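You operate a simulated robot arm through the tools that you are given. There is no shell and no other tool. Be economical: measure what you need, move in short steps, check, and stop when the job is done.

You run a simulated two-armed robot. Do the job below in one go: nothing can be reset, and whatever is moved stays where it is left.

TASK
Take the jar from the prep counter and put it on the shelf of the open bench bay. Put the tub that says "peach" from the side bench on top of the white flat lids and the tub marked "plum" on top of the clear dome lids. Take the cap off the shaker cup on the side bench and lay it down there. Do these in any order. Set down upright: jar, tub.

The check looks at the end state, three seconds after you hand in, the way a careful person would. Anything else that was tipped, shoved, dropped, spilled or broken makes it a failure. Lids that push on must go on centred and level and be pressed home; caps that screw on are set level and turned clockwise until they are tight.

THE ROBOT
Two 7-joint arms with two-finger parallel grippers on one trunk, on a base that drives. Base frame: it is fixed to the floor where the robot stands at the start and does not move with it; the origin is under the middle of the robot, x ahead of it, y to its left, z up; the surface under the hand at the start is at about z = 952. Readings come in mm, degrees, newtons and seconds.
The left shoulder is at the start at [124, 171, 1162], the right one opposite. With the tool pointing down near the work surface each hand reaches from about 400 to 920 mm from the robot's upright axis, wherever it stands, measured 20 degrees to its own side. Places, roughly: flat lids [750, -1500, 1000]; green jelly tub, orange jelly tub, purple jelly tu [750, -1250, 1000]; shaker cup [500, -1000, 1000]; shelf of the open bench bay [700, -1500, 500]. Payload 4.4 kg a hand.
The TCP of each hand is the grasp point between the finger pads, 23 mm short of the fingertips. In the tool frame z runs along the fingers and y along their closing line. The gripper opens to 94 mm. The fingers are 38 mm wide and 10 mm thick; the gripper's body (54 by 96 mm) begins 39 mm behind the TCP.
Orientation is told as [roll, pitch, yaw] about the base's x, y, z axes, in that order, counted from this pose: with the fingers straight down and closing along the base's y, the tool's x points along the base's -x, its y along +y and its z along -z.

THE INTERFACE
- The arms move only by the tool nudge_tool. It takes "left_increments", "right_increments" or both (then of equal length, played together; a hand with none holds still); each is a list of rows, each a list of 3 entries, a list of its own where there are three numbers: the shift along the base's x, y, z in units of 40 mm (1.0 is 40 mm), then the turn, a rotation vector about the base's x, y, z in units of 8 degrees (1.0 is 8 degrees), then the finger opening in mm, from 0 to 94. In form: [[[tx, ty, tz], [ax, ay, az], gripper], ...]. A call has 1 to 12 rows; each row shifts and turns the commanded pose from where the row before left it. A call with a number of a shift or a turn outside -1 to 1 is refused whole. Each row takes 0.2 s and may step no farther than 50 mm and 8.6 degrees from the row before; otherwise, or with a gripper value out of range, the whole call is refused. Where a pose cannot be reached the arm comes as near as it can. A force on the tool above 40 N (or 10 N above the force at the start of the call, whichever is more), or a blocked arm, ends the call early, and 0.2 s more pass. The fingers move at their own pace (about 72 mm/s each) and stop on an object; they squeeze with about 31 N. The grip force told is the motor's: it shows also when the fingers shut on nothing. Time passes only in rows, and 0.2 s behind the last, so rows that do not move let the fingers close. It gives the time, the measured TCP pose, the force on the tool (base axes), the opening and the grip force at its end, in the units of the frame above (readings bear some noise), with the torque about the TCP (base axes, N m) and any sound that the robot's microphone picked up, and new pictures: "pictures" is both (left out), scene, wrist or none (wrist: the cameras of the hands that moved).
- Cameras (640 x 400 px; columns grow to the right, rows downward): "scene" is now at [238.7, -45.3, 1296.6]; the picture's right is [-0.34, -0.94, 0.00], its down [-0.49, 0.18, -0.85] and it looks along [0.80, -0.29, -0.52] (base axes); focal length 214 px, centre (320, 200). "left" rides on the left gripper at [86, -16, -74] in its tool frame; the picture's right is [0.18, 0.98, 0.00], its down [-0.58, 0.11, -0.81] and it looks along [-0.79, 0.15, 0.59] (tool axes); focal length 243 px, centre (320, 200). "right" rides on the right gripper at [86, 16, -75] in its tool frame; the picture's right is [-0.18, 0.98, 0.00], its down [-0.58, -0.11, -0.81] and it looks along [-0.79, -0.15, 0.59] (tool axes); focal length 243 px, centre (320, 200). There is no depth. A picture from a camera that has moved, and an enlarged one, comes with that camera's place and axes in the base frame and with its lens. The place of the scene camera against the robot may be out by one fixed shift of up to 25 mm in any direction.
- move_column(by): slides the trunk up (or, below 0, down) by that many mm; the arms and the scene camera ride with it, the base frame stays. It gives what a move gives, with no picture.
- drive_base(legs): drives the robot by 1 to 6 legs, each [ahead, left, turn to the left] in mm, mm and degrees, along the robot's own axes; the way and the turn of a leg run together, so that a leg with both is an arc; at most 1500 mm and 180 degrees a leg. The arms and the cameras ride along, it lands a little off, and it stops where it bumps. It gives what a move gives, and a new picture of the scene camera.
- head_to(pan, tilt): turns the head with the scene camera to pan (to the left, within 80 degrees either way) and tilt (down, from -29 to 69), counted from straight ahead of the robot. It gives what a move gives, and a new picture of the scene camera.
- inspect(camera, box): a new picture of the part [left, top, right, bottom] of that camera's present view, enlarged. It takes no simulated time.
- hand_in(): hands the job in; it is judged then, once.

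Work in short steps. Places have to be worked out from the pictures, the camera data and where the tool is seen: move nearer, look again, correct. Check each grasp and each placing, and mend what went wrong. You have 165 turns and 260 pictures in all, those below and enlarged ones among them. Open the grippers and draw the arms clear of the work before you hand the job in, unless the task says otherwise.

The tools are called after "Emit:" by a JSON object that holds its "name" and its "arguments". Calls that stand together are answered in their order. nudge_tool: Moves the arms, as the interface text tells. Its arguments: {"type":"object","properties":{"left_increments":{"type":"array","items":{"type":"array"}},"right_increments":{"type":"array","items":{"type":"array"}},"pictures":{"type":"string","enum":["both","scene","wrist","none"]}},"required":[]} The other tools are called the same way: move_column (by) slides the trunk up or down; drive_base (legs) drives the base; head_to (pan, tilt) turns the head that bears the scene camera; inspect (camera, box) takes an enlarged picture of a part of a camera's view; hand_in () hands the job in.

At the start:

```text
clock: 0.0
left_eef_pos: [458.5, -30.5, 1256.6]
left_tcp_rot: [0.0, 0.0, 0.1]
left_contact_force: [-0.4, 0.1, 0.0]
left_moment: [-0.01, -0.01, -0.01]
left_opening: 93.9
left_finger_force: 0.0
right_eef_pos: [374.0, -426.1, 1312.5]
right_tcp_rot: [-0.1, 0.0, -0.1]
right_contact_force: [-0.5, 0.1, -0.4]
right_moment: [0.0, 0.0, 0.01]
right_opening: 94.0
right_finger_force: 0.1
trunk travel left (down, up): [-175.0, 213.0]
robot x, y, heading: [-0.5, 3.3, 0.1]
head pan, tilt: [-20.0, 31.4]
```

scene: 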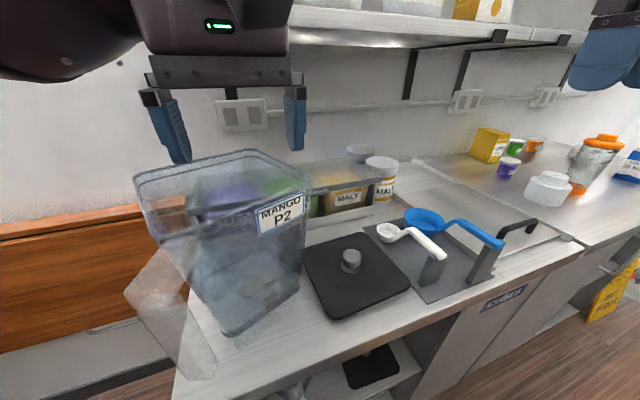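
right: 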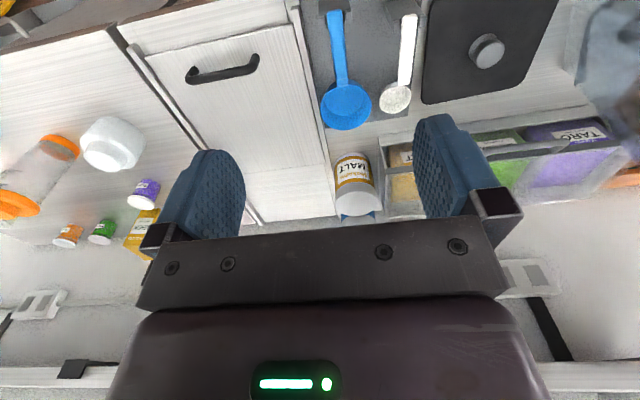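
left: 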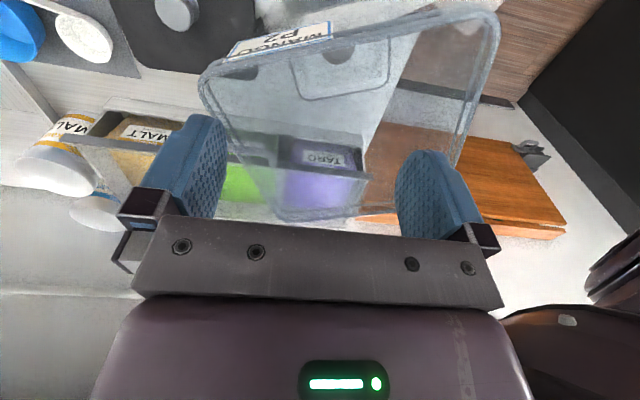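

The pictures show a prep counter with a bin, scoops and a MALT jar, and the side bench to the right. I enlarge the areas of interest first.

Emit:
{"name": "inspect", "arguments": {"camera": "scene", "box": [280, 120, 460, 240]}}

Emit:
{"name": "head_to", "arguments": {"pan": -60, "tilt": 35}}

```text
3.33 times, centred on (370, 180) of scene
camera zoom: at [238.7, -45.3, 1296.6], right [-0.34, -0.94, 0.0], down [-0.49, 0.18, -0.85], along [0.8, -0.29, -0.52], focal length 715 px, centre (153, 267)
```

zoom: 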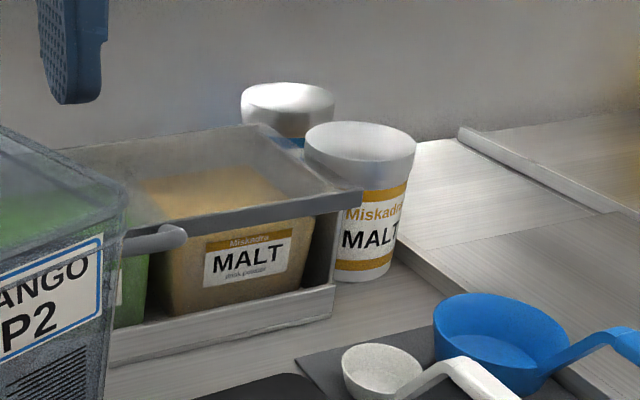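

```text
clock: 1.1
left_eef_pos: [458.5, -30.3, 1256.7]
left_tcp_rot: [0.0, 0.1, 0.0]
left_contact_force: [-0.1, 0.1, -0.5]
left_moment: [-0.04, -0.01, 0.0]
left_opening: 93.9
left_finger_force: 0.0
right_eef_pos: [376.1, -425.2, 1310.5]
right_tcp_rot: [0.0, 0.0, 0.1]
right_contact_force: [0.0, -0.1, -0.6]
right_moment: [0.04, 0.01, -0.01]
right_opening: 93.9
right_finger_force: 0.0
trunk travel left (down, up): [-175.0, 213.0]
robot x, y, heading: [3.9, -0.3, 0.1]
head pan, tilt: [-60.0, 35.0]
camera scene: at [198.4, -90.7, 1290.9], right [-0.87, -0.5, 0.0], down [-0.29, 0.5, -0.82], along [0.41, -0.71, -0.57], focal length 214 px, centre (320, 200)
```

scene: 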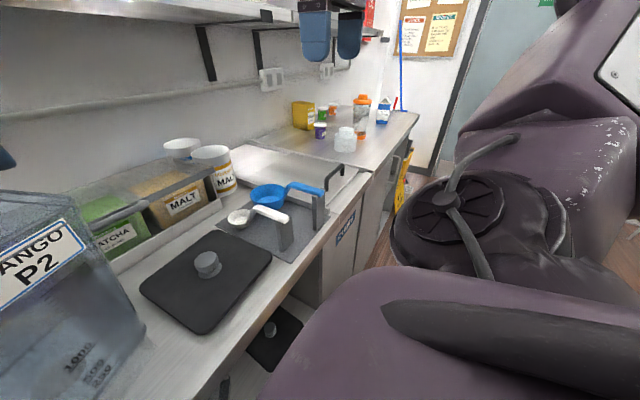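

Two white-lidded containers stand behind the scoops; I enlarge them and the side bench to identify everything.

Emit:
{"name": "inspect", "arguments": {"camera": "scene", "box": [150, 125, 250, 205]}}

Emit:
{"name": "inspect", "arguments": {"camera": "scene", "box": [280, 80, 430, 180]}}

Emit:
{"name": "inspect", "arguments": {"camera": "right", "box": [290, 120, 450, 220]}}

```text
5.00 times, centred on (200, 165) of scene
camera zoom: at [198.4, -90.7, 1290.9], right [-0.87, -0.5, 0.0], down [-0.29, 0.5, -0.82], along [0.41, -0.71, -0.57], focal length 1072 px, centre (920, 375)
```

zoom: 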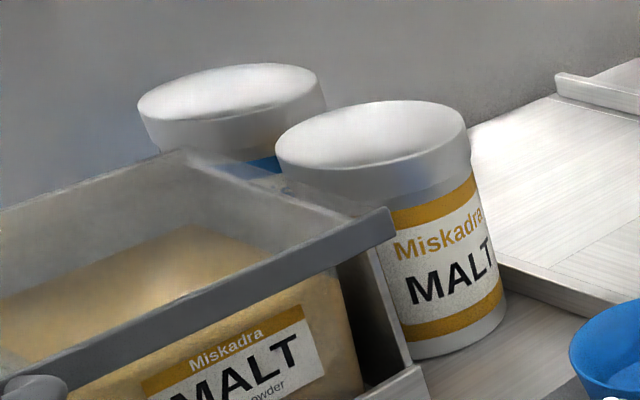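

```text
4.00 times, centred on (355, 130) of scene
camera zoom: at [198.4, -90.7, 1290.9], right [-0.87, -0.5, 0.0], down [-0.29, 0.5, -0.82], along [0.41, -0.71, -0.57], focal length 858 px, centre (180, 480)
```

zoom: 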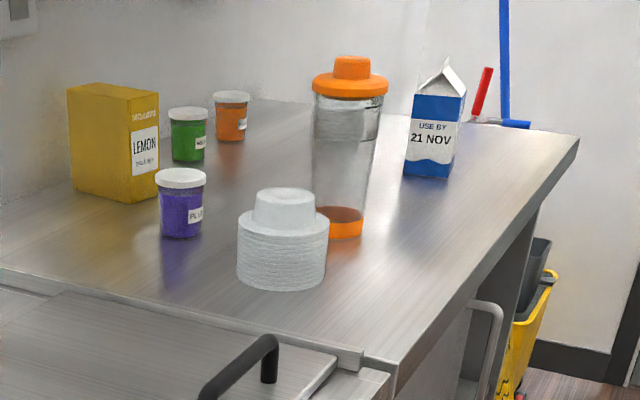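

```text
4.00 times, centred on (370, 170) of right
camera zoom: at [286.6, -409.0, 1386.2], right [0.18, 0.98, 0.0], down [0.58, -0.11, 0.81], along [0.79, -0.15, -0.59], focal length 970 px, centre (120, 320)
```

zoom: 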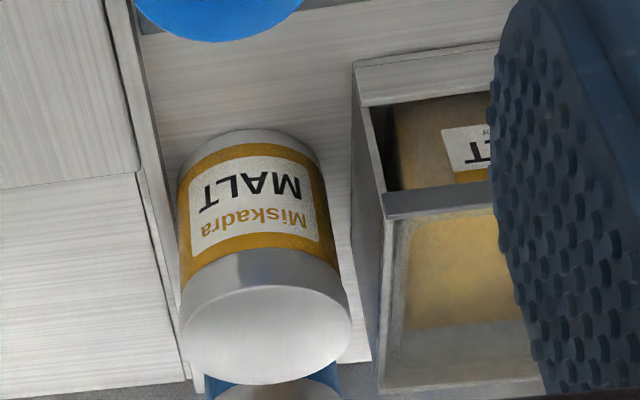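

The MALT jar is near (715,-430); a second container with a blue label stands behind it. I raise the trunk and look from higher to tell which is "the jar".

Emit:
{"name": "move_column", "arguments": {"by": 210}}

Emit:
{"name": "head_to", "arguments": {"pan": -35, "tilt": 40}}

Emit:
{"name": "inspect", "arguments": {"camera": "right", "box": [0, 0, 640, 400]}}

```text
clock: 3.3
left_eef_pos: [457.7, -29.6, 1468.1]
left_tcp_rot: [0.0, 0.0, -0.1]
left_contact_force: [-0.4, -0.4, 0.2]
left_moment: [0.01, -0.03, 0.0]
left_opening: 93.9
left_finger_force: 0.0
right_eef_pos: [375.2, -425.5, 1522.6]
right_tcp_rot: [-0.1, 0.1, 0.0]
right_contact_force: [-0.5, 0.6, 0.6]
right_moment: [0.01, -0.01, -0.02]
right_opening: 94.2
right_finger_force: 0.1
trunk travel left (down, up): [-385.0, 3.0]
robot x, y, heading: [2.5, 1.5, -0.2]
head pan, tilt: [-60.0, 35.0]
```

```text
clock: 4.2
left_eef_pos: [457.8, -30.2, 1467.7]
left_tcp_rot: [0.0, 0.0, 0.0]
left_contact_force: [0.8, 0.2, -0.3]
left_moment: [-0.01, 0.01, 0.02]
left_opening: 93.9
left_finger_force: 0.1
right_eef_pos: [374.7, -425.7, 1523.0]
right_tcp_rot: [-0.1, 0.0, 0.0]
right_contact_force: [-0.3, -0.7, -0.1]
right_moment: [-0.02, 0.01, 0.0]
right_opening: 94.3
right_finger_force: 0.2
trunk travel left (down, up): [-385.0, 3.0]
robot x, y, heading: [-0.6, -1.0, -0.0]
head pan, tilt: [-35.0, 40.0]
camera scene: at [128.8, -63.3, 1503.2], right [-0.57, -0.82, 0.0], down [-0.53, 0.37, -0.77], along [0.63, -0.44, -0.64], focal length 214 px, centre (320, 200)
```

scene: 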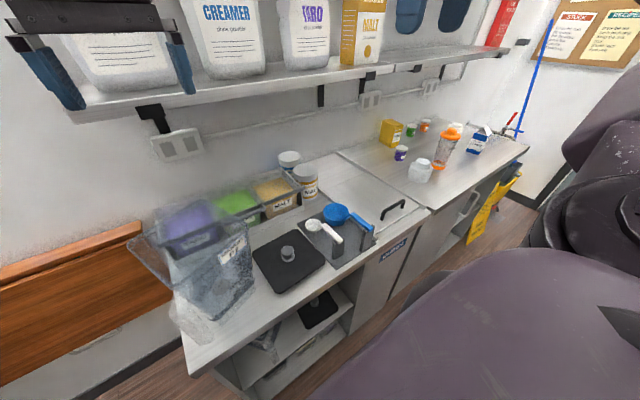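

```text
1.00 times, centred on (320, 200) of right (not enlarged: the box is as wide or as high as the picture)
camera zoom: at [286.6, -409.0, 1596.2], right [0.18, 0.98, 0.0], down [0.58, -0.11, 0.81], along [0.79, -0.15, -0.59], focal length 243 px, centre (320, 200)
```

zoom: 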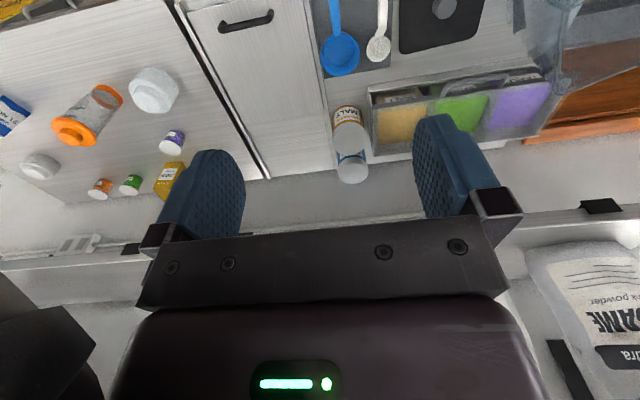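

Both containers are visible in the wrist and scene views; zoom on them.

Emit:
{"name": "inspect", "arguments": {"camera": "right", "box": [310, 95, 390, 195]}}

Emit:
{"name": "inspect", "arguments": {"camera": "scene", "box": [240, 140, 340, 220]}}

Emit:
{"name": "inspect", "arguments": {"camera": "right", "box": [0, 60, 200, 210]}}

```text
4.00 times, centred on (350, 145) of right
camera zoom: at [286.6, -409.0, 1596.2], right [0.18, 0.98, 0.0], down [0.58, -0.11, 0.81], along [0.79, -0.15, -0.59], focal length 970 px, centre (200, 420)
```

zoom: 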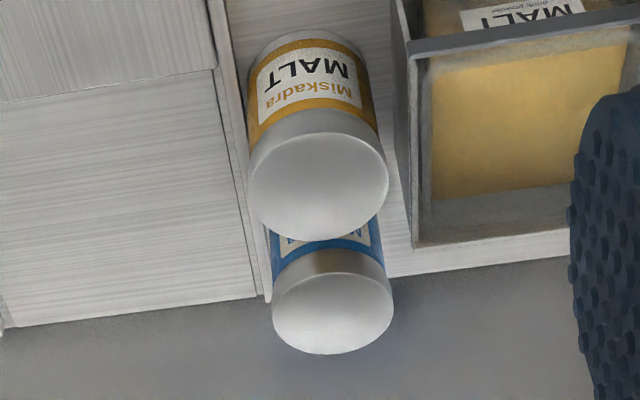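

```text
5.00 times, centred on (290, 180) of scene
camera zoom: at [128.8, -63.3, 1503.2], right [-0.57, -0.82, 0.0], down [-0.53, 0.37, -0.77], along [0.63, -0.44, -0.64], focal length 1072 px, centre (470, 300)
```

zoom: 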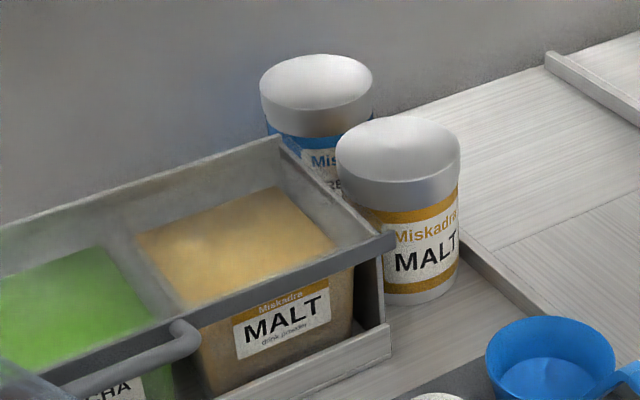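

```text
2.67 times, centred on (100, 135) of right
camera zoom: at [286.6, -409.0, 1596.2], right [0.18, 0.98, 0.0], down [0.58, -0.11, 0.81], along [0.79, -0.15, -0.59], focal length 647 px, centre (907, 373)
```

zoom: 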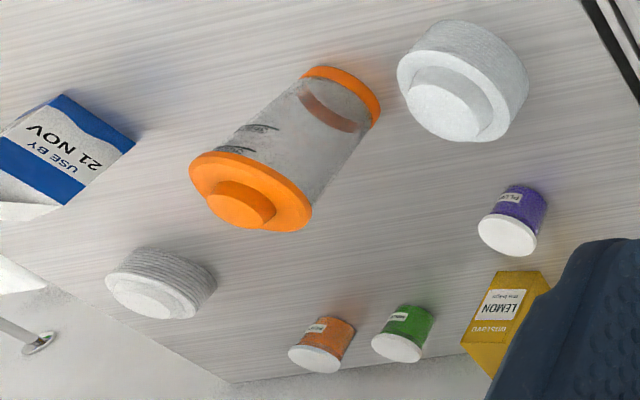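

The jars read MALT (front) and a blue-labelled one behind. Before deciding, I drive along to the side bench and look at the bay and the lids.

Emit:
{"name": "drive_base", "arguments": {"legs": [[-150, 0, 0], [0, -900, 0]]}}

Emit:
{"name": "head_to", "arguments": {"pan": -25, "tilt": 50}}

```text
clock: 13.4
left_eef_pos: [305.7, -931.8, 1467.3]
left_tcp_rot: [0.0, 0.1, -0.5]
left_contact_force: [0.2, 0.5, -0.1]
left_moment: [0.02, 0.01, -0.01]
left_opening: 94.0
left_finger_force: 0.1
right_eef_pos: [219.5, -1326.1, 1522.2]
right_tcp_rot: [0.0, 0.0, -0.5]
right_contact_force: [0.0, -0.2, 0.3]
right_moment: [-0.01, 0.0, -0.02]
right_opening: 94.2
right_finger_force: 0.0
trunk travel left (down, up): [-385.0, 3.0]
robot x, y, heading: [-154.3, -897.2, -0.5]
head pan, tilt: [-35.0, 40.0]
camera scene: at [-23.8, -960.6, 1503.2], right [-0.58, -0.81, 0.0], down [-0.52, 0.37, -0.77], along [0.62, -0.44, -0.64], focal length 214 px, centre (320, 200)
```

scene: 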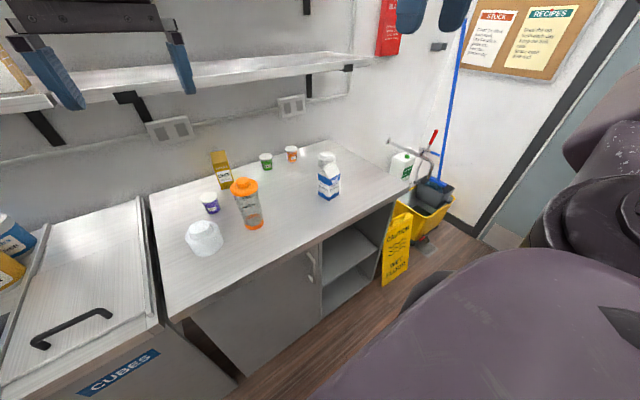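

```text
clock: 14.1
left_eef_pos: [306.5, -930.4, 1467.3]
left_tcp_rot: [0.0, 0.0, -0.5]
left_contact_force: [0.1, -0.1, 0.6]
left_moment: [0.02, 0.0, 0.02]
left_opening: 94.1
left_finger_force: 0.2
right_eef_pos: [219.6, -1325.5, 1521.1]
right_tcp_rot: [0.0, 0.0, -0.6]
right_contact_force: [0.6, -1.1, -0.4]
right_moment: [-0.02, 0.03, 0.0]
right_opening: 93.8
right_finger_force: 0.1
trunk travel left (down, up): [-385.0, 3.0]
robot x, y, heading: [-155.9, -897.7, -0.7]
head pan, tilt: [-25.0, 50.0]
camera scene: at [-23.5, -944.4, 1489.0], right [-0.43, -0.9, 0.0], down [-0.69, 0.33, -0.64], along [0.58, -0.28, -0.77], focal length 214 px, centre (320, 200)
```

scene: 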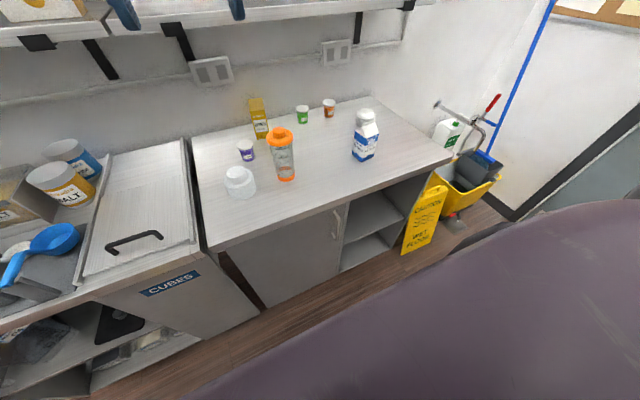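

The bay (with a shelf) is at the right end of the side bench; the lids, tubs, and carton are visible. Zoom on jars and tub labels.

Emit:
{"name": "inspect", "arguments": {"camera": "scene", "box": [30, 130, 110, 210]}}

Emit:
{"name": "inspect", "arguments": {"camera": "scene", "box": [220, 85, 390, 205]}}

Emit:
{"name": "inspect", "arguments": {"camera": "scene", "box": [310, 160, 460, 280]}}

```text
5.00 times, centred on (70, 170) of scene
camera zoom: at [-23.5, -944.4, 1489.0], right [-0.43, -0.9, 0.0], down [-0.69, 0.33, -0.64], along [0.58, -0.28, -0.77], focal length 1072 px, centre (1570, 350)
```

zoom: 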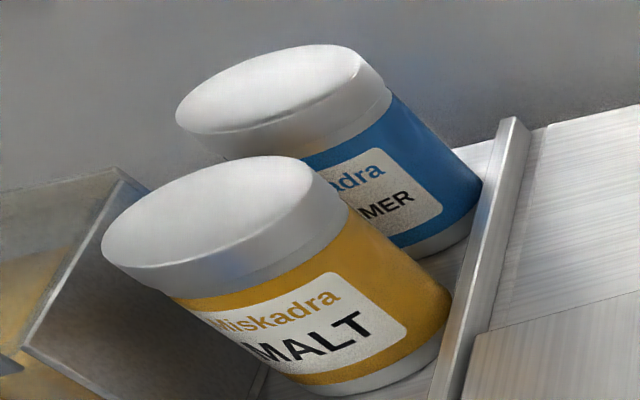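

```text
3.33 times, centred on (305, 145) of scene
camera zoom: at [-23.5, -944.4, 1489.0], right [-0.43, -0.9, 0.0], down [-0.69, 0.33, -0.64], along [0.58, -0.28, -0.77], focal length 715 px, centre (370, 383)
```

zoom: 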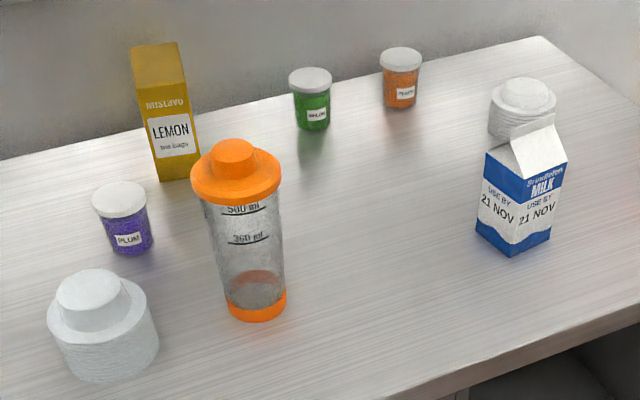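

```text
3.33 times, centred on (385, 220) of scene
camera zoom: at [-23.5, -944.4, 1489.0], right [-0.43, -0.9, 0.0], down [-0.69, 0.33, -0.64], along [0.58, -0.28, -0.77], focal length 715 px, centre (103, 133)
```

zoom: 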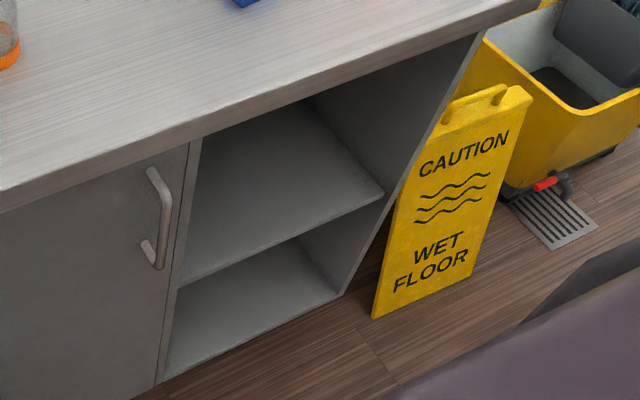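

Layout so far: dome lids ≈(520,-911), plum ≈(670,-975), shaker ≈(505,-1069), orange tub ≈(819,-1397), flat lids ≈(690,-1498), milk ≈(480,-1370). I drive to the middle of the side bench and lower the trunk part of the way.

Emit:
{"name": "drive_base", "arguments": {"legs": [[0, -250, 0.7], [150, 0, 0]]}}

Emit:
{"name": "head_to", "arguments": {"pan": -10, "tilt": 50}}

```text
clock: 17.9
left_eef_pos: [455.5, -1172.9, 1468.0]
left_tcp_rot: [0.0, 0.0, 0.3]
left_contact_force: [0.8, -1.0, -0.5]
left_moment: [-0.04, 0.03, 0.02]
left_opening: 94.0
left_finger_force: 0.0
right_eef_pos: [375.2, -1569.8, 1522.7]
right_tcp_rot: [0.0, 0.0, 0.2]
right_contact_force: [-0.1, 0.3, -0.8]
right_moment: [0.02, 0.04, -0.05]
right_opening: 93.7
right_finger_force: 0.0
trunk travel left (down, up): [-385.0, 3.0]
robot x, y, heading: [-0.1, -1146.1, 0.0]
head pan, tilt: [-25.0, 50.0]
camera scene: at [126.7, -1192.2, 1488.9], right [-0.42, -0.91, 0.0], down [-0.7, 0.32, -0.64], along [0.58, -0.27, -0.77], focal length 214 px, centre (320, 200)
```

scene: 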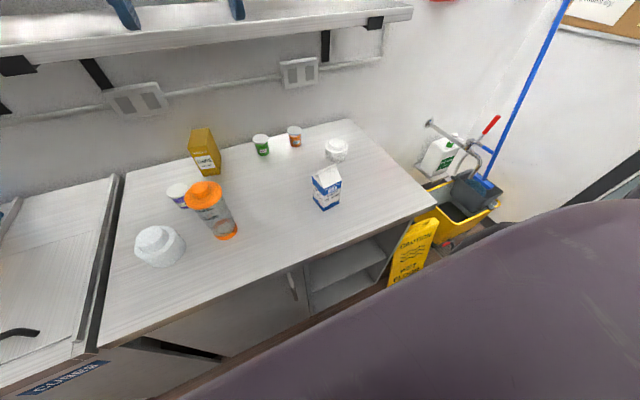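

```text
clock: 18.7
left_eef_pos: [454.6, -1173.4, 1467.1]
left_tcp_rot: [0.1, 0.1, 0.3]
left_contact_force: [-0.1, -0.4, 0.1]
left_moment: [-0.01, -0.05, 0.03]
left_opening: 94.1
left_finger_force: 0.0
right_eef_pos: [373.9, -1569.4, 1523.3]
right_tcp_rot: [0.0, 0.0, 0.3]
right_contact_force: [0.8, 0.3, 0.2]
right_moment: [0.0, -0.03, 0.02]
right_opening: 94.2
right_finger_force: 0.1
trunk travel left (down, up): [-385.0, 3.0]
robot x, y, heading: [-3.2, -1144.8, 0.5]
head pan, tilt: [-10.0, 50.0]
camera scene: at [131.6, -1172.9, 1489.1], right [-0.17, -0.99, 0.0], down [-0.75, 0.13, -0.64], along [0.63, -0.11, -0.77], focal length 214 px, centre (320, 200)
```

scene: 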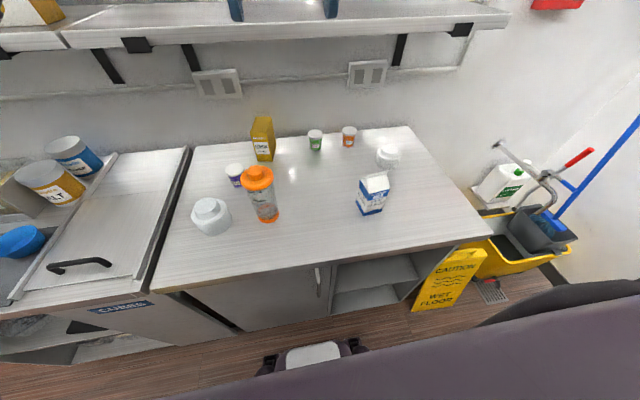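

From here I zoom on each half of the bench for accurate positions.

Emit:
{"name": "inspect", "arguments": {"camera": "scene", "box": [180, 110, 330, 250]}}

Emit:
{"name": "inspect", "arguments": {"camera": "scene", "box": [295, 115, 415, 225]}}

```text
2.86 times, centred on (255, 180) of scene
camera zoom: at [131.6, -1172.9, 1489.1], right [-0.17, -0.99, 0.0], down [-0.75, 0.13, -0.64], along [0.63, -0.11, -0.77], focal length 613 px, centre (506, 257)
```

zoom: 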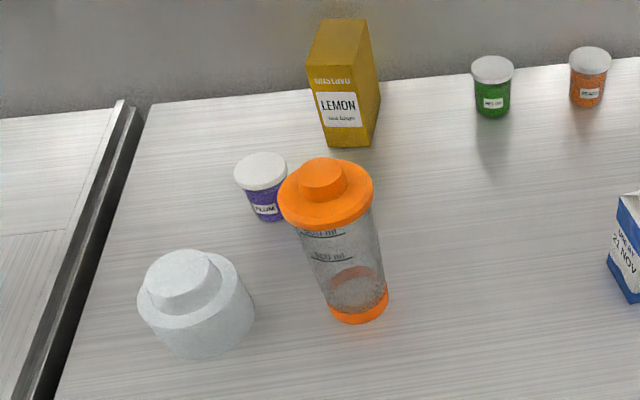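

```text
3.64 times, centred on (355, 170) of scene
camera zoom: at [131.6, -1172.9, 1489.1], right [-0.17, -0.99, 0.0], down [-0.75, 0.13, -0.64], along [0.63, -0.11, -0.77], focal length 780 px, centre (193, 309)
```

zoom: 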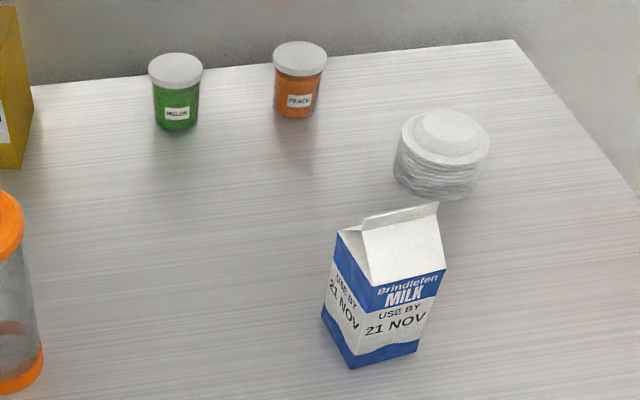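

Peach is the orange tub, confirmed. I lower the trunk to its starting level, then bring the hands over the tubs.

Emit:
{"name": "move_column", "arguments": {"by": -190}}

Emit:
{"name": "nudge_tool", "arguments": {"left_increments": [[[0.7, 0.8, 0], [0, 0, 0], 94], [[0.7, 0.8, 0], [0, 0, 0], 94], [[0.7, 0.8, 0], [0, 0, 0], 94], [[0.7, 0.8, 0], [0, 0, 0], 94], [[0.7, 0.8, 0], [0, 0, 0], 94], [[0.4, 0.8, 0], [0, 0, 0], 94], [[0, 0, 0], [0, 0, 0], 94]], "right_increments": [[[1, 0.4, 0], [0, 0, 0], 94], [[1, 0.5, 0], [0, 0, 0], 94], [[1, 0.5, 0], [0, 0, 0], 94], [[1, 0.5, 0], [0, 0, 0], 94], [[1, 0.5, 0], [0, 0, 0], 94], [[1, 0.5, 0], [0, 0, 0], 94], [[1, 0.5, 0], [0, 0, 0], 94]]}}

```text
clock: 20.7
left_eef_pos: [454.5, -1172.9, 1279.7]
left_tcp_rot: [0.0, -0.3, 0.3]
left_contact_force: [0.1, -0.6, -0.4]
left_moment: [-0.02, -0.03, -0.02]
left_opening: 94.1
left_finger_force: 0.0
right_eef_pos: [372.9, -1569.5, 1333.2]
right_tcp_rot: [0.0, 0.0, 0.3]
right_contact_force: [-0.6, -0.2, 0.3]
right_moment: [-0.02, -0.02, -0.02]
right_opening: 94.1
right_finger_force: 0.1
trunk travel left (down, up): [-195.0, 193.0]
robot x, y, heading: [-4.2, -1148.3, 0.3]
head pan, tilt: [-10.0, 50.0]
```

```text
clock: 22.5
left_eef_pos: [613.6, -979.2, 1277.7]
left_tcp_rot: [0.0, 0.2, 0.3]
left_contact_force: [-1.0, 0.3, 0.1]
left_moment: [0.01, 0.02, 0.03]
left_opening: 94.0
left_finger_force: 0.0
right_eef_pos: [612.4, -1425.2, 1419.4]
right_tcp_rot: [-1.1, -9.8, 2.1]
right_contact_force: [0.9, 0.3, -0.6]
right_moment: [0.0, 0.03, 0.03]
right_opening: 94.0
right_finger_force: 0.1
right hand out of reach, approached as far as the arm can: row 1, 7
trunk travel left (down, up): [-195.0, 193.0]
robot x, y, heading: [-1.8, -1143.8, 0.3]
head pan, tilt: [-10.0, 50.0]
stopped in row 7 (right hand): the arm was blocked; the commanded pose is now the measured one
camera scene: at [210.1, -1171.8, 1290.9], right [-0.17, -0.99, 0.0], down [-0.76, 0.13, -0.64], along [0.63, -0.11, -0.77], focal length 214 px, centre (320, 200)
camera right: at [512.6, -1410.1, 1476.6], right [0.15, 0.99, 0.01], down [0.44, -0.08, 0.9], along [0.89, -0.13, -0.44], focal length 243 px, centre (320, 200)
camera left: at [526.9, -995.6, 1351.5], right [-0.19, 0.98, 0.0], down [0.58, 0.11, 0.8], along [0.79, 0.15, -0.59], focal length 243 px, centre (320, 200)
```

scene: 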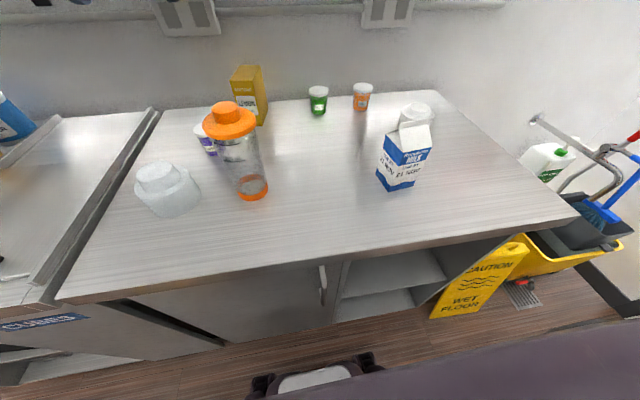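
right: 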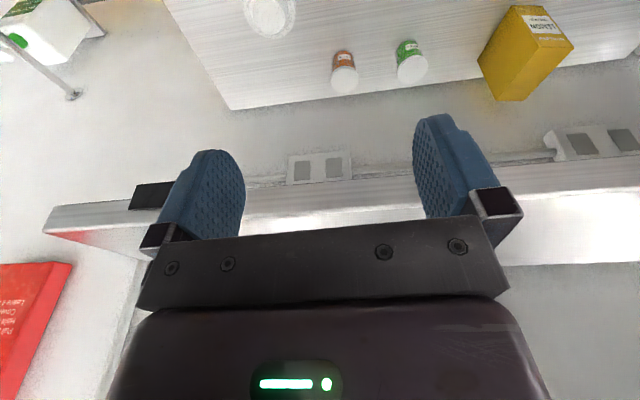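
left: 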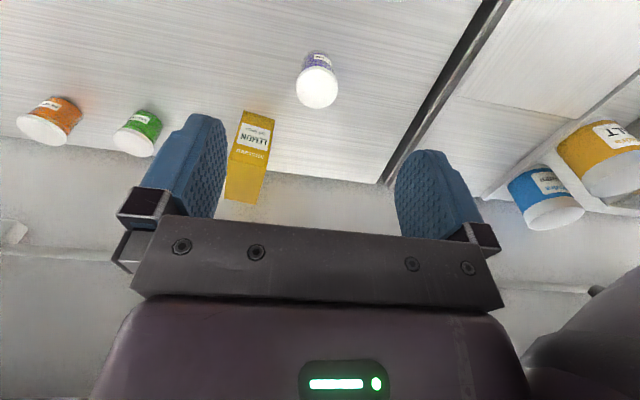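

The left camera puts the plum tub's top near (717,-964) and both cameras agree on peach near (875,-1408). I bring the left hand above plum and lower, and drop and level the right hand a little.

Emit:
{"name": "nudge_tool", "arguments": {"left_increments": [[[0.6, 0.1, -0.8], [0, 0, 0], 94], [[0.6, 0.1, -0.8], [0, 0, 0], 94], [[0.6, 0.1, -0.8], [0, 0, 0], 94], [[0.6, 0.1, -0.8], [0, 0, 0], 94], [[0, 0, -0.7], [0, 0, 0], 94], [[0, 0, 0], [0, 0, 0], 94]], "right_increments": [[[0, 0, -0.9], [0, 0.25, 0], 94], [[0, 0, -0.9], [0, 0.25, 0], 94], [[0, 0, -0.9], [0, 0.25, 0], 94], [[0, 0, -0.9], [0.1, 0.25, -0.2], 94], [[0, 0, -0.9], [0, 0.2, 0], 94], [[0, 0, 0], [0, 0, 0], 94]]}}

```text
clock: 23.9
left_eef_pos: [696.6, -966.3, 1135.8]
left_tcp_rot: [-0.1, -1.1, 0.0]
left_contact_force: [-1.9, 0.3, 2.4]
left_moment: [0.01, -0.14, 0.02]
left_opening: 93.9
left_finger_force: 0.2
right_eef_pos: [595.1, -1426.6, 1254.3]
right_tcp_rot: [0.1, -1.3, 0.4]
right_contact_force: [-3.3, -0.8, 2.0]
right_moment: [-0.01, -0.19, -0.01]
right_opening: 94.0
right_finger_force: 0.1
trunk travel left (down, up): [-195.0, 193.0]
robot x, y, heading: [-1.8, -1148.6, 0.2]
head pan, tilt: [-10.0, 50.0]
camera scene: at [195.2, -1173.6, 1295.4], right [-0.17, -0.99, 0.0], down [-0.75, 0.13, -0.65], along [0.64, -0.11, -0.76], focal length 214 px, centre (320, 200)
camera right: at [506.0, -1410.3, 1325.4], right [0.18, 0.98, 0.01], down [0.56, -0.11, 0.82], along [0.81, -0.14, -0.57], focal length 243 px, centre (320, 200)
camera left: at [607.8, -981.8, 1208.5], right [-0.19, 0.98, 0.0], down [0.57, 0.11, 0.82], along [0.8, 0.15, -0.58], focal length 243 px, centre (320, 200)
```

scene: 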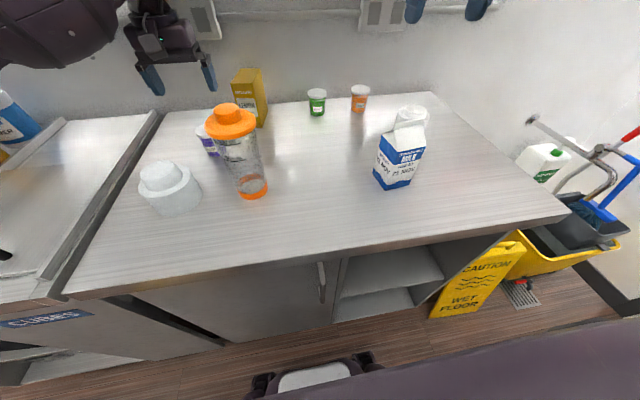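
right: 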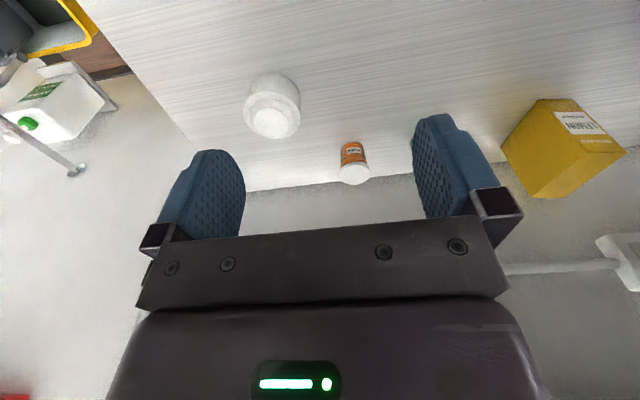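
left: 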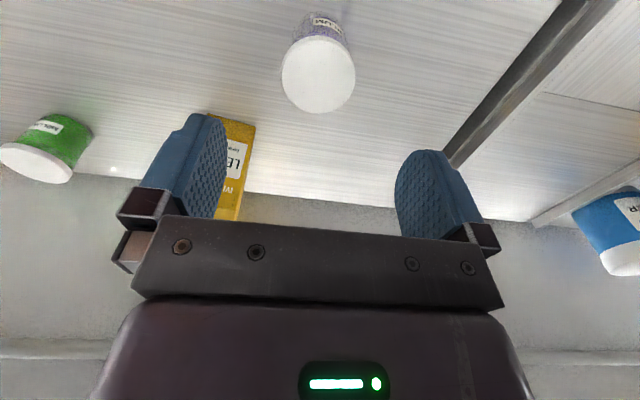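

The plum tub lid is about 60 mm across with top near z≈1005 at (715,-964). I descend to z≈1050 and check alignment.

Emit:
{"name": "nudge_tool", "arguments": {"left_increments": [[[0.05, 0, -0.8], [0, 0, 0], 94], [[0, 0, -0.8], [0, 0, 0], 94], [[0, 0, 0], [0, 0, 0], 94]], "pictures": "wrist"}}

```text
clock: 24.7
left_eef_pos: [710.8, -966.4, 1055.4]
left_tcp_rot: [-0.1, 0.0, 0.2]
left_contact_force: [0.8, -1.1, 0.3]
left_moment: [0.01, -0.03, 0.03]
left_opening: 93.8
left_finger_force: 0.0
right_eef_pos: [610.4, -1425.7, 1240.5]
right_tcp_rot: [-0.1, -0.3, 0.3]
right_contact_force: [0.0, 0.2, -0.4]
right_moment: [0.02, -0.01, -0.01]
right_opening: 93.8
right_finger_force: 0.0
trunk travel left (down, up): [-195.0, 193.0]
robot x, y, heading: [-1.0, -1145.7, 0.3]
head pan, tilt: [-10.0, 50.0]
camera left: at [622.6, -981.3, 1130.4], right [-0.19, 0.98, 0.0], down [0.58, 0.11, 0.81], along [0.79, 0.15, -0.59], focal length 243 px, centre (320, 200)
```

left: 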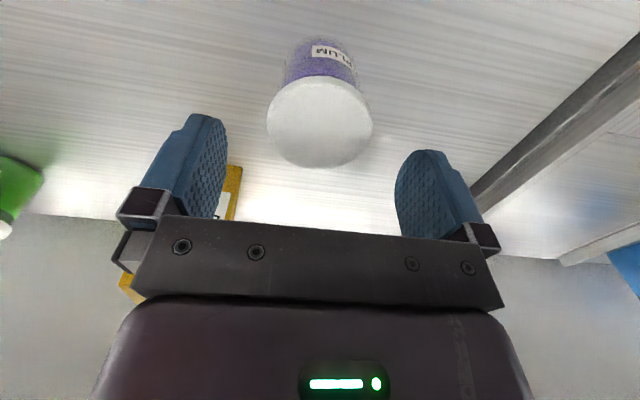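

Aligned at (711,-966) with tub centre ≈(712,-964). I descend to TCP z≈984 and close.

Emit:
{"name": "nudge_tool", "arguments": {"left_increments": [[[0, 0.05, -0.6], [0, 0, 0], 94], [[0, 0, -0.6], [0, 0, 0], 94], [[0, 0, -0.55], [0, 0, 0], 94], [[0, 0, 0], [0, 0, 0], 94], [[0, 0, 0], [0, 0, 0], 40], [[0, 0, 0], [0, 0, 0], 40], [[0, 0, 0], [0, 0, 0], 40]], "pictures": "wrist"}}

```text
clock: 26.3
left_eef_pos: [709.7, -963.4, 988.6]
left_tcp_rot: [-0.1, 0.0, 0.2]
left_contact_force: [0.0, -0.2, 2.6]
left_moment: [-0.03, 0.04, -0.01]
left_opening: 58.3
left_finger_force: 30.6
right_eef_pos: [608.8, -1425.3, 1242.4]
right_tcp_rot: [-0.1, -0.3, 0.3]
right_contact_force: [-0.7, 0.9, 1.4]
right_moment: [0.02, -0.02, 0.03]
right_opening: 94.0
right_finger_force: 0.0
trunk travel left (down, up): [-195.0, 193.0]
robot x, y, heading: [-4.1, -1147.0, 0.1]
head pan, tilt: [-10.0, 50.0]
camera left: at [623.1, -979.1, 1063.0], right [-0.19, 0.98, 0.0], down [0.58, 0.11, 0.81], along [0.79, 0.15, -0.59], focal length 243 px, centre (320, 200)
```

left: 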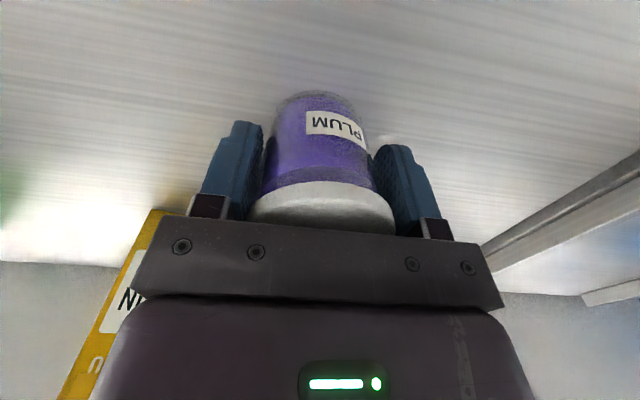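

Gripped at 58 mm. I lift the plum tub and back off to get the dome lids into the left camera's view.

Emit:
{"name": "nudge_tool", "arguments": {"left_increments": [[[0, 0, 0.4], [0, 0, 0], 40], [[0, 0, 0.9], [0, 0, 0], 40], [[0, 0, 0.9], [0, 0, 0], 40], [[0, 0, 0.9], [0, 0, 0], 40], [[-0.9, 0.1, 0.7], [0, 0, 0], 40], [[-1, 0.1, 0.5], [0, 0, 0], 40], [[-1, 0.2, 0], [0, 0, 0], 40], [[-1, 0.2, 0], [0, 0, 0], 40], [[-1, 0.2, 0], [0, 0, 0], 40], [[-1, 0.2, 0], [0, 0, 0], 40], [[0, 0, 0], [0, 0, 0], 40]]}}

```text
clock: 28.7
left_eef_pos: [471.4, -921.6, 1159.5]
left_tcp_rot: [0.0, 0.1, 0.2]
left_contact_force: [0.4, 0.1, 0.8]
left_moment: [0.02, 0.0, -0.03]
left_opening: 39.9
left_finger_force: 0.1
right_eef_pos: [609.8, -1425.9, 1241.4]
right_tcp_rot: [-0.1, -0.3, 0.2]
right_contact_force: [0.3, -0.4, -0.1]
right_moment: [0.02, 0.0, 0.02]
right_opening: 93.9
right_finger_force: 0.0
trunk travel left (down, up): [-195.0, 193.0]
robot x, y, heading: [-1.1, -1146.2, 0.1]
head pan, tilt: [-10.0, 50.0]
camera scene: at [208.7, -1173.0, 1291.4], right [-0.17, -0.99, 0.0], down [-0.76, 0.13, -0.64], along [0.63, -0.11, -0.77], focal length 214 px, centre (320, 200)
camera left: at [384.6, -936.3, 1234.9], right [-0.19, 0.98, 0.0], down [0.58, 0.11, 0.81], along [0.79, 0.15, -0.59], focal length 243 px, centre (320, 200)
```

scene: 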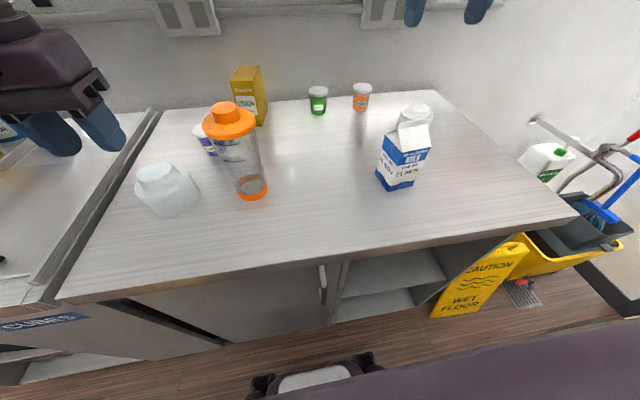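
left: 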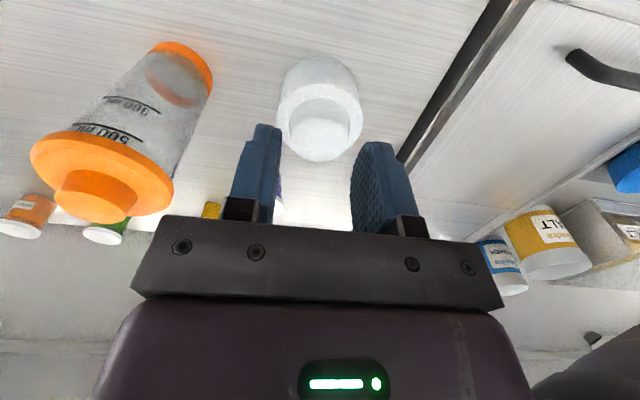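

The opening now reads 39.9: the tub slipped out. I look at where it is now.

Emit:
{"name": "inspect", "arguments": {"camera": "scene", "box": [180, 60, 290, 210]}}

Emit:
{"name": "inspect", "arguments": {"camera": "left", "box": [180, 30, 400, 220]}}

```text
2.67 times, centred on (235, 135) of scene
camera zoom: at [208.7, -1173.0, 1291.4], right [-0.17, -0.99, 0.0], down [-0.76, 0.13, -0.64], along [0.63, -0.11, -0.77], focal length 572 px, centre (547, 373)
```

zoom: 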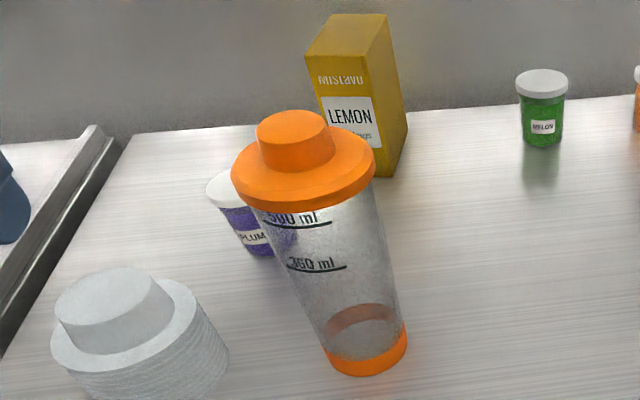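

```text
2.11 times, centred on (290, 125) of left
camera zoom: at [384.6, -936.3, 1234.9], right [-0.19, 0.98, 0.0], down [0.58, 0.11, 0.81], along [0.79, 0.15, -0.59], focal length 511 px, centre (383, 358)
```

zoom: 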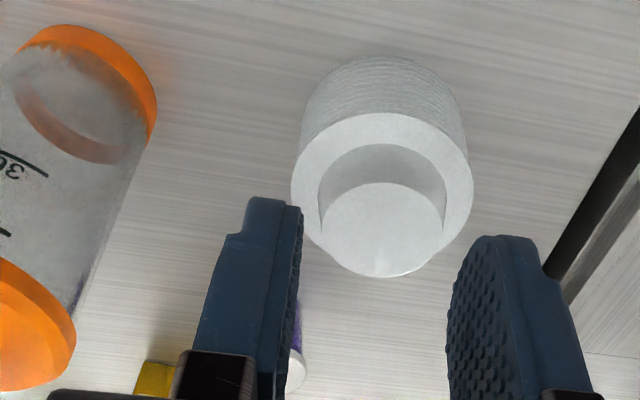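

The plum tub is still standing upright in its place, only my grip slipped. Dome boss top is estimated at (550,-908,1032). I return over the plum and look again from close.

Emit:
{"name": "nudge_tool", "arguments": {"left_increments": [[[1, -0.2, 0], [0, 0, 0], 94], [[1, -0.2, 0], [0, 0, 0], 94], [[1, -0.2, 0], [0, 0, 0], 94], [[1, -0.2, 0], [0, 0, 0], 94], [[1, -0.1, 0], [0, 0, 0], 94], [[0.75, -0.1, -0.5], [0, 0, 0], 94], [[0, 0, -0.9], [0, 0, 0], 94], [[0, 0, -0.9], [0, 0, 0], 94], [[0, 0, 0], [0, 0, 0], 94], [[0, 0, 0], [0, 0, 0], 94]], "pictures": "wrist"}}

```text
clock: 30.9
left_eef_pos: [704.6, -962.2, 1067.2]
left_tcp_rot: [0.0, 0.0, 0.3]
left_contact_force: [0.0, -0.1, 0.7]
left_moment: [0.0, 0.01, 0.02]
left_opening: 93.9
left_finger_force: 0.1
right_eef_pos: [608.0, -1424.5, 1242.4]
right_tcp_rot: [-0.1, -0.4, 0.3]
right_contact_force: [-0.2, -0.4, 0.4]
right_moment: [-0.04, 0.03, 0.01]
right_opening: 94.0
right_finger_force: 0.1
trunk travel left (down, up): [-195.0, 193.0]
robot x, y, heading: [-3.0, -1145.6, 0.4]
head pan, tilt: [-10.0, 50.0]
camera left: at [616.2, -977.3, 1141.6], right [-0.19, 0.98, 0.0], down [0.58, 0.11, 0.81], along [0.79, 0.15, -0.59], focal length 243 px, centre (320, 200)
```

left: 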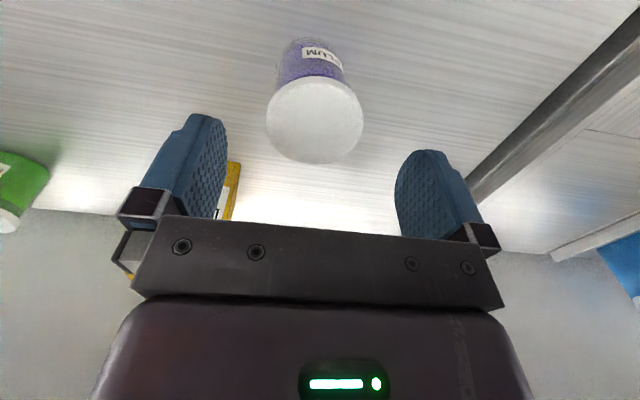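

Tub centre ≈(707,-964). I descend to z≈981, close firmly with command 0, then lift slowly.

Emit:
{"name": "nudge_tool", "arguments": {"left_increments": [[[0.05, -0.03, -0.8], [0, 0, 0], 94], [[0, 0, -0.8], [0, 0, 0], 94], [[0, 0, -0.6], [0, 0, 0], 94], [[0, 0, 0], [0, 0, 0], 94], [[0, 0, 0], [0, 0, 0], 0], [[0, 0, 0], [0, 0, 0], 0], [[0, 0, 0], [0, 0, 0], 0], [[0, 0, 0], [0, 0, 0], 0], [[0, 0, 0.1], [0, 0, 0], 0], [[0, 0, 0.1], [0, 0, 0], 0], [[0, 0, 0.1], [0, 0, 0], 0]], "pictures": "wrist"}}

```text
clock: 33.3
left_eef_pos: [705.6, -963.6, 994.4]
left_tcp_rot: [0.1, 0.1, 0.3]
left_contact_force: [0.1, 0.7, -1.4]
left_moment: [-0.01, 0.03, -0.03]
left_opening: 54.5
left_finger_force: 30.7
right_eef_pos: [609.5, -1424.9, 1241.5]
right_tcp_rot: [-0.1, -0.3, 0.3]
right_contact_force: [-0.2, 0.3, 0.4]
right_moment: [-0.02, -0.02, -0.01]
right_opening: 93.9
right_finger_force: 0.0
trunk travel left (down, up): [-195.0, 193.0]
robot x, y, heading: [-2.8, -1148.4, 0.2]
head pan, tilt: [-10.0, 50.0]
camera left: at [618.2, -979.0, 1067.9], right [-0.19, 0.98, 0.0], down [0.58, 0.11, 0.81], along [0.79, 0.15, -0.59], focal length 243 px, centre (320, 200)
```

left: 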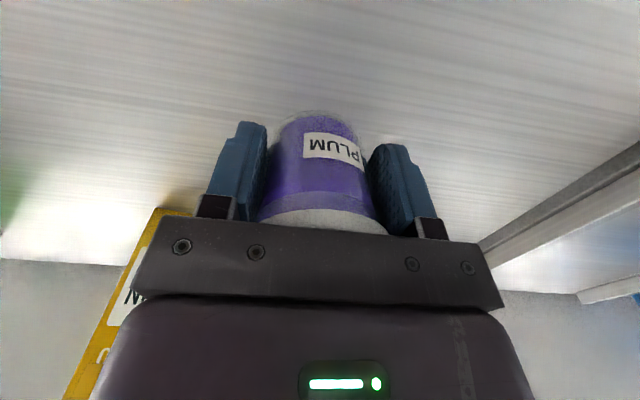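

Now held at 54.5 mm with weight showing. I lift and carry it over the dome lids.

Emit:
{"name": "nudge_tool", "arguments": {"left_increments": [[[0, 0, 0.4], [0, 0, 0], 0], [[0, 0, 0.7], [0, 0, 0], 0], [[0, 0, 0.7], [0, 0, 0], 0], [[0, 0, 0.7], [0, 0, 0], 0], [[0, 0, 0.6], [0, 0, 0], 0], [[-0.6, 0.2, 0], [0, 0, 0], 0], [[-0.7, 0.25, 0], [0, 0, 0], 0], [[-0.7, 0.25, 0], [0, 0, 0], 0], [[-0.7, 0.25, 0], [0, 0, 0], 0], [[-0.7, 0.25, 0], [0, 0, 0], 0], [[-0.45, 0.15, 0], [0, 0, 0], 0], [[0, 0, 0], [0, 0, 0], 0]]}}

```text
clock: 35.9
left_eef_pos: [550.7, -911.0, 1116.7]
left_tcp_rot: [0.0, 0.0, 0.2]
left_contact_force: [-0.1, -0.1, -1.3]
left_moment: [-0.02, 0.01, 0.03]
left_opening: 54.6
left_finger_force: 31.4
right_eef_pos: [609.6, -1425.2, 1241.4]
right_tcp_rot: [0.0, -0.2, 0.3]
right_contact_force: [0.2, -0.5, 1.2]
right_moment: [0.03, -0.01, 0.02]
right_opening: 93.8
right_finger_force: 0.0
trunk travel left (down, up): [-195.0, 193.0]
robot x, y, heading: [-4.0, -1147.0, 0.6]
head pan, tilt: [-10.0, 50.0]
camera scene: at [208.4, -1172.8, 1291.5], right [-0.17, -0.99, 0.0], down [-0.76, 0.13, -0.64], along [0.63, -0.11, -0.77], focal length 214 px, centre (320, 200)
camera left: at [464.0, -926.0, 1191.2], right [-0.19, 0.98, 0.0], down [0.58, 0.11, 0.81], along [0.79, 0.15, -0.59], focal length 243 px, centre (320, 200)
```

scene: 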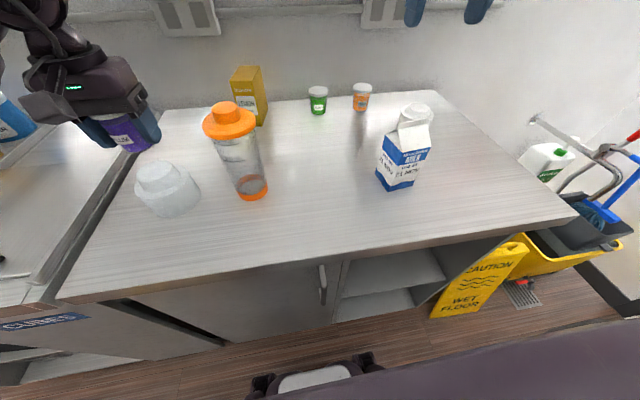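
left: 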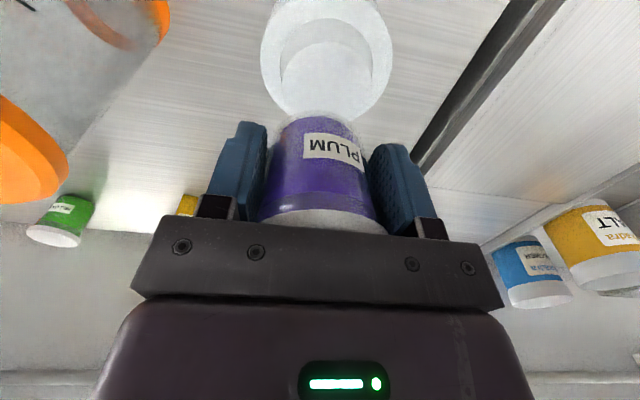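

Boss centre measured ≈(546,-907). I shift by (-3,+3) and descend to ~1072.

Emit:
{"name": "nudge_tool", "arguments": {"left_increments": [[[-0.08, 0.08, -0.5], [0, 0, 0], 0], [[0, 0, -0.4], [0, 0, 0], 0], [[0, 0, -0.2], [0, 0, 0], 0], [[0, 0, 0], [0, 0, 0], 0]]}}

Emit:
{"name": "inspect", "arguments": {"camera": "left", "box": [240, 0, 420, 130]}}

Emit:
{"name": "inspect", "arguments": {"camera": "scene", "box": [80, 80, 240, 230]}}

```text
clock: 36.9
left_eef_pos: [549.1, -906.8, 1072.9]
left_tcp_rot: [0.0, 0.0, 0.3]
left_contact_force: [-0.2, 0.4, -1.3]
left_moment: [0.0, 0.02, 0.03]
left_opening: 54.2
left_finger_force: 31.1
right_eef_pos: [609.9, -1426.1, 1241.5]
right_tcp_rot: [-0.1, -0.3, 0.3]
right_contact_force: [0.1, -0.2, -0.7]
right_moment: [0.01, 0.04, -0.01]
right_opening: 94.1
right_finger_force: 0.0
trunk travel left (down, up): [-195.0, 193.0]
robot x, y, heading: [-4.2, -1144.5, 0.1]
head pan, tilt: [-10.0, 50.0]
camera scene: at [208.0, -1172.7, 1291.6], right [-0.17, -0.99, 0.0], down [-0.76, 0.13, -0.64], along [0.63, -0.11, -0.77], focal length 214 px, centre (320, 200)
camera left: at [461.9, -921.8, 1147.1], right [-0.19, 0.98, 0.0], down [0.58, 0.11, 0.81], along [0.79, 0.15, -0.59], focal length 243 px, centre (320, 200)
```

scene: 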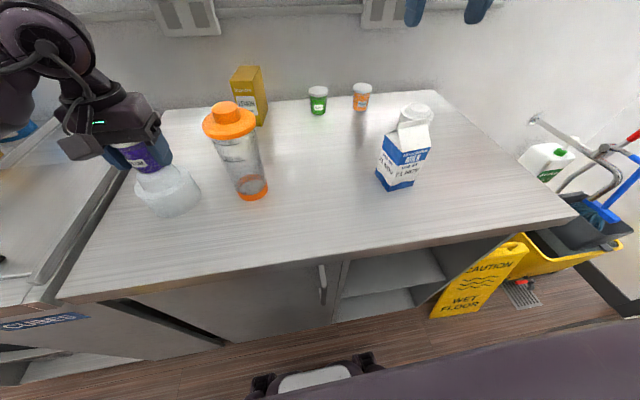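
left: 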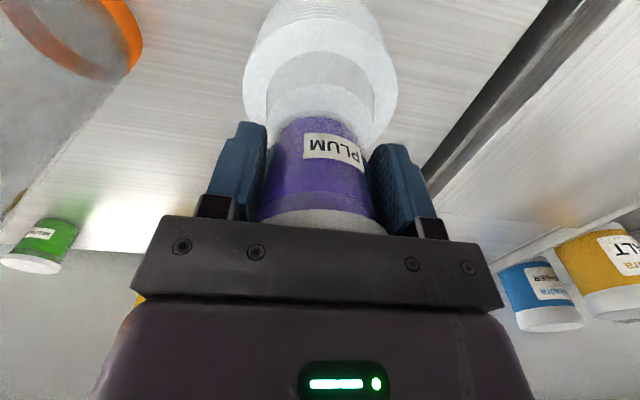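

```text
3.08 times, centred on (330, 65) of left
camera zoom: at [461.9, -921.8, 1147.1], right [-0.19, 0.98, 0.0], down [0.58, 0.11, 0.81], along [0.79, 0.15, -0.59], focal length 746 px, centre (289, 615)
```

zoom: 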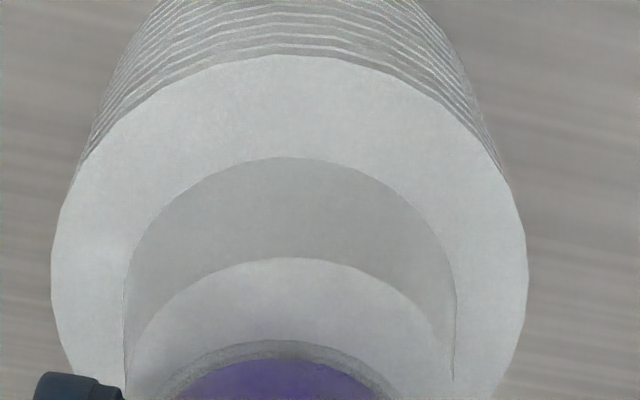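

```text
2.67 times, centred on (160, 155) of scene
camera zoom: at [208.0, -1172.7, 1291.6], right [-0.17, -0.99, 0.0], down [-0.76, 0.13, -0.64], along [0.63, -0.11, -0.77], focal length 572 px, centre (747, 320)
```

zoom: 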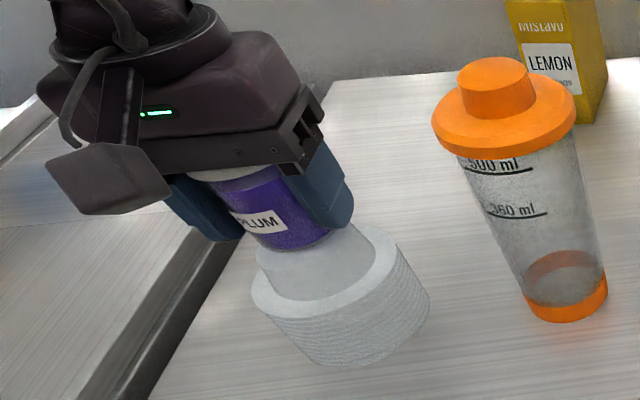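

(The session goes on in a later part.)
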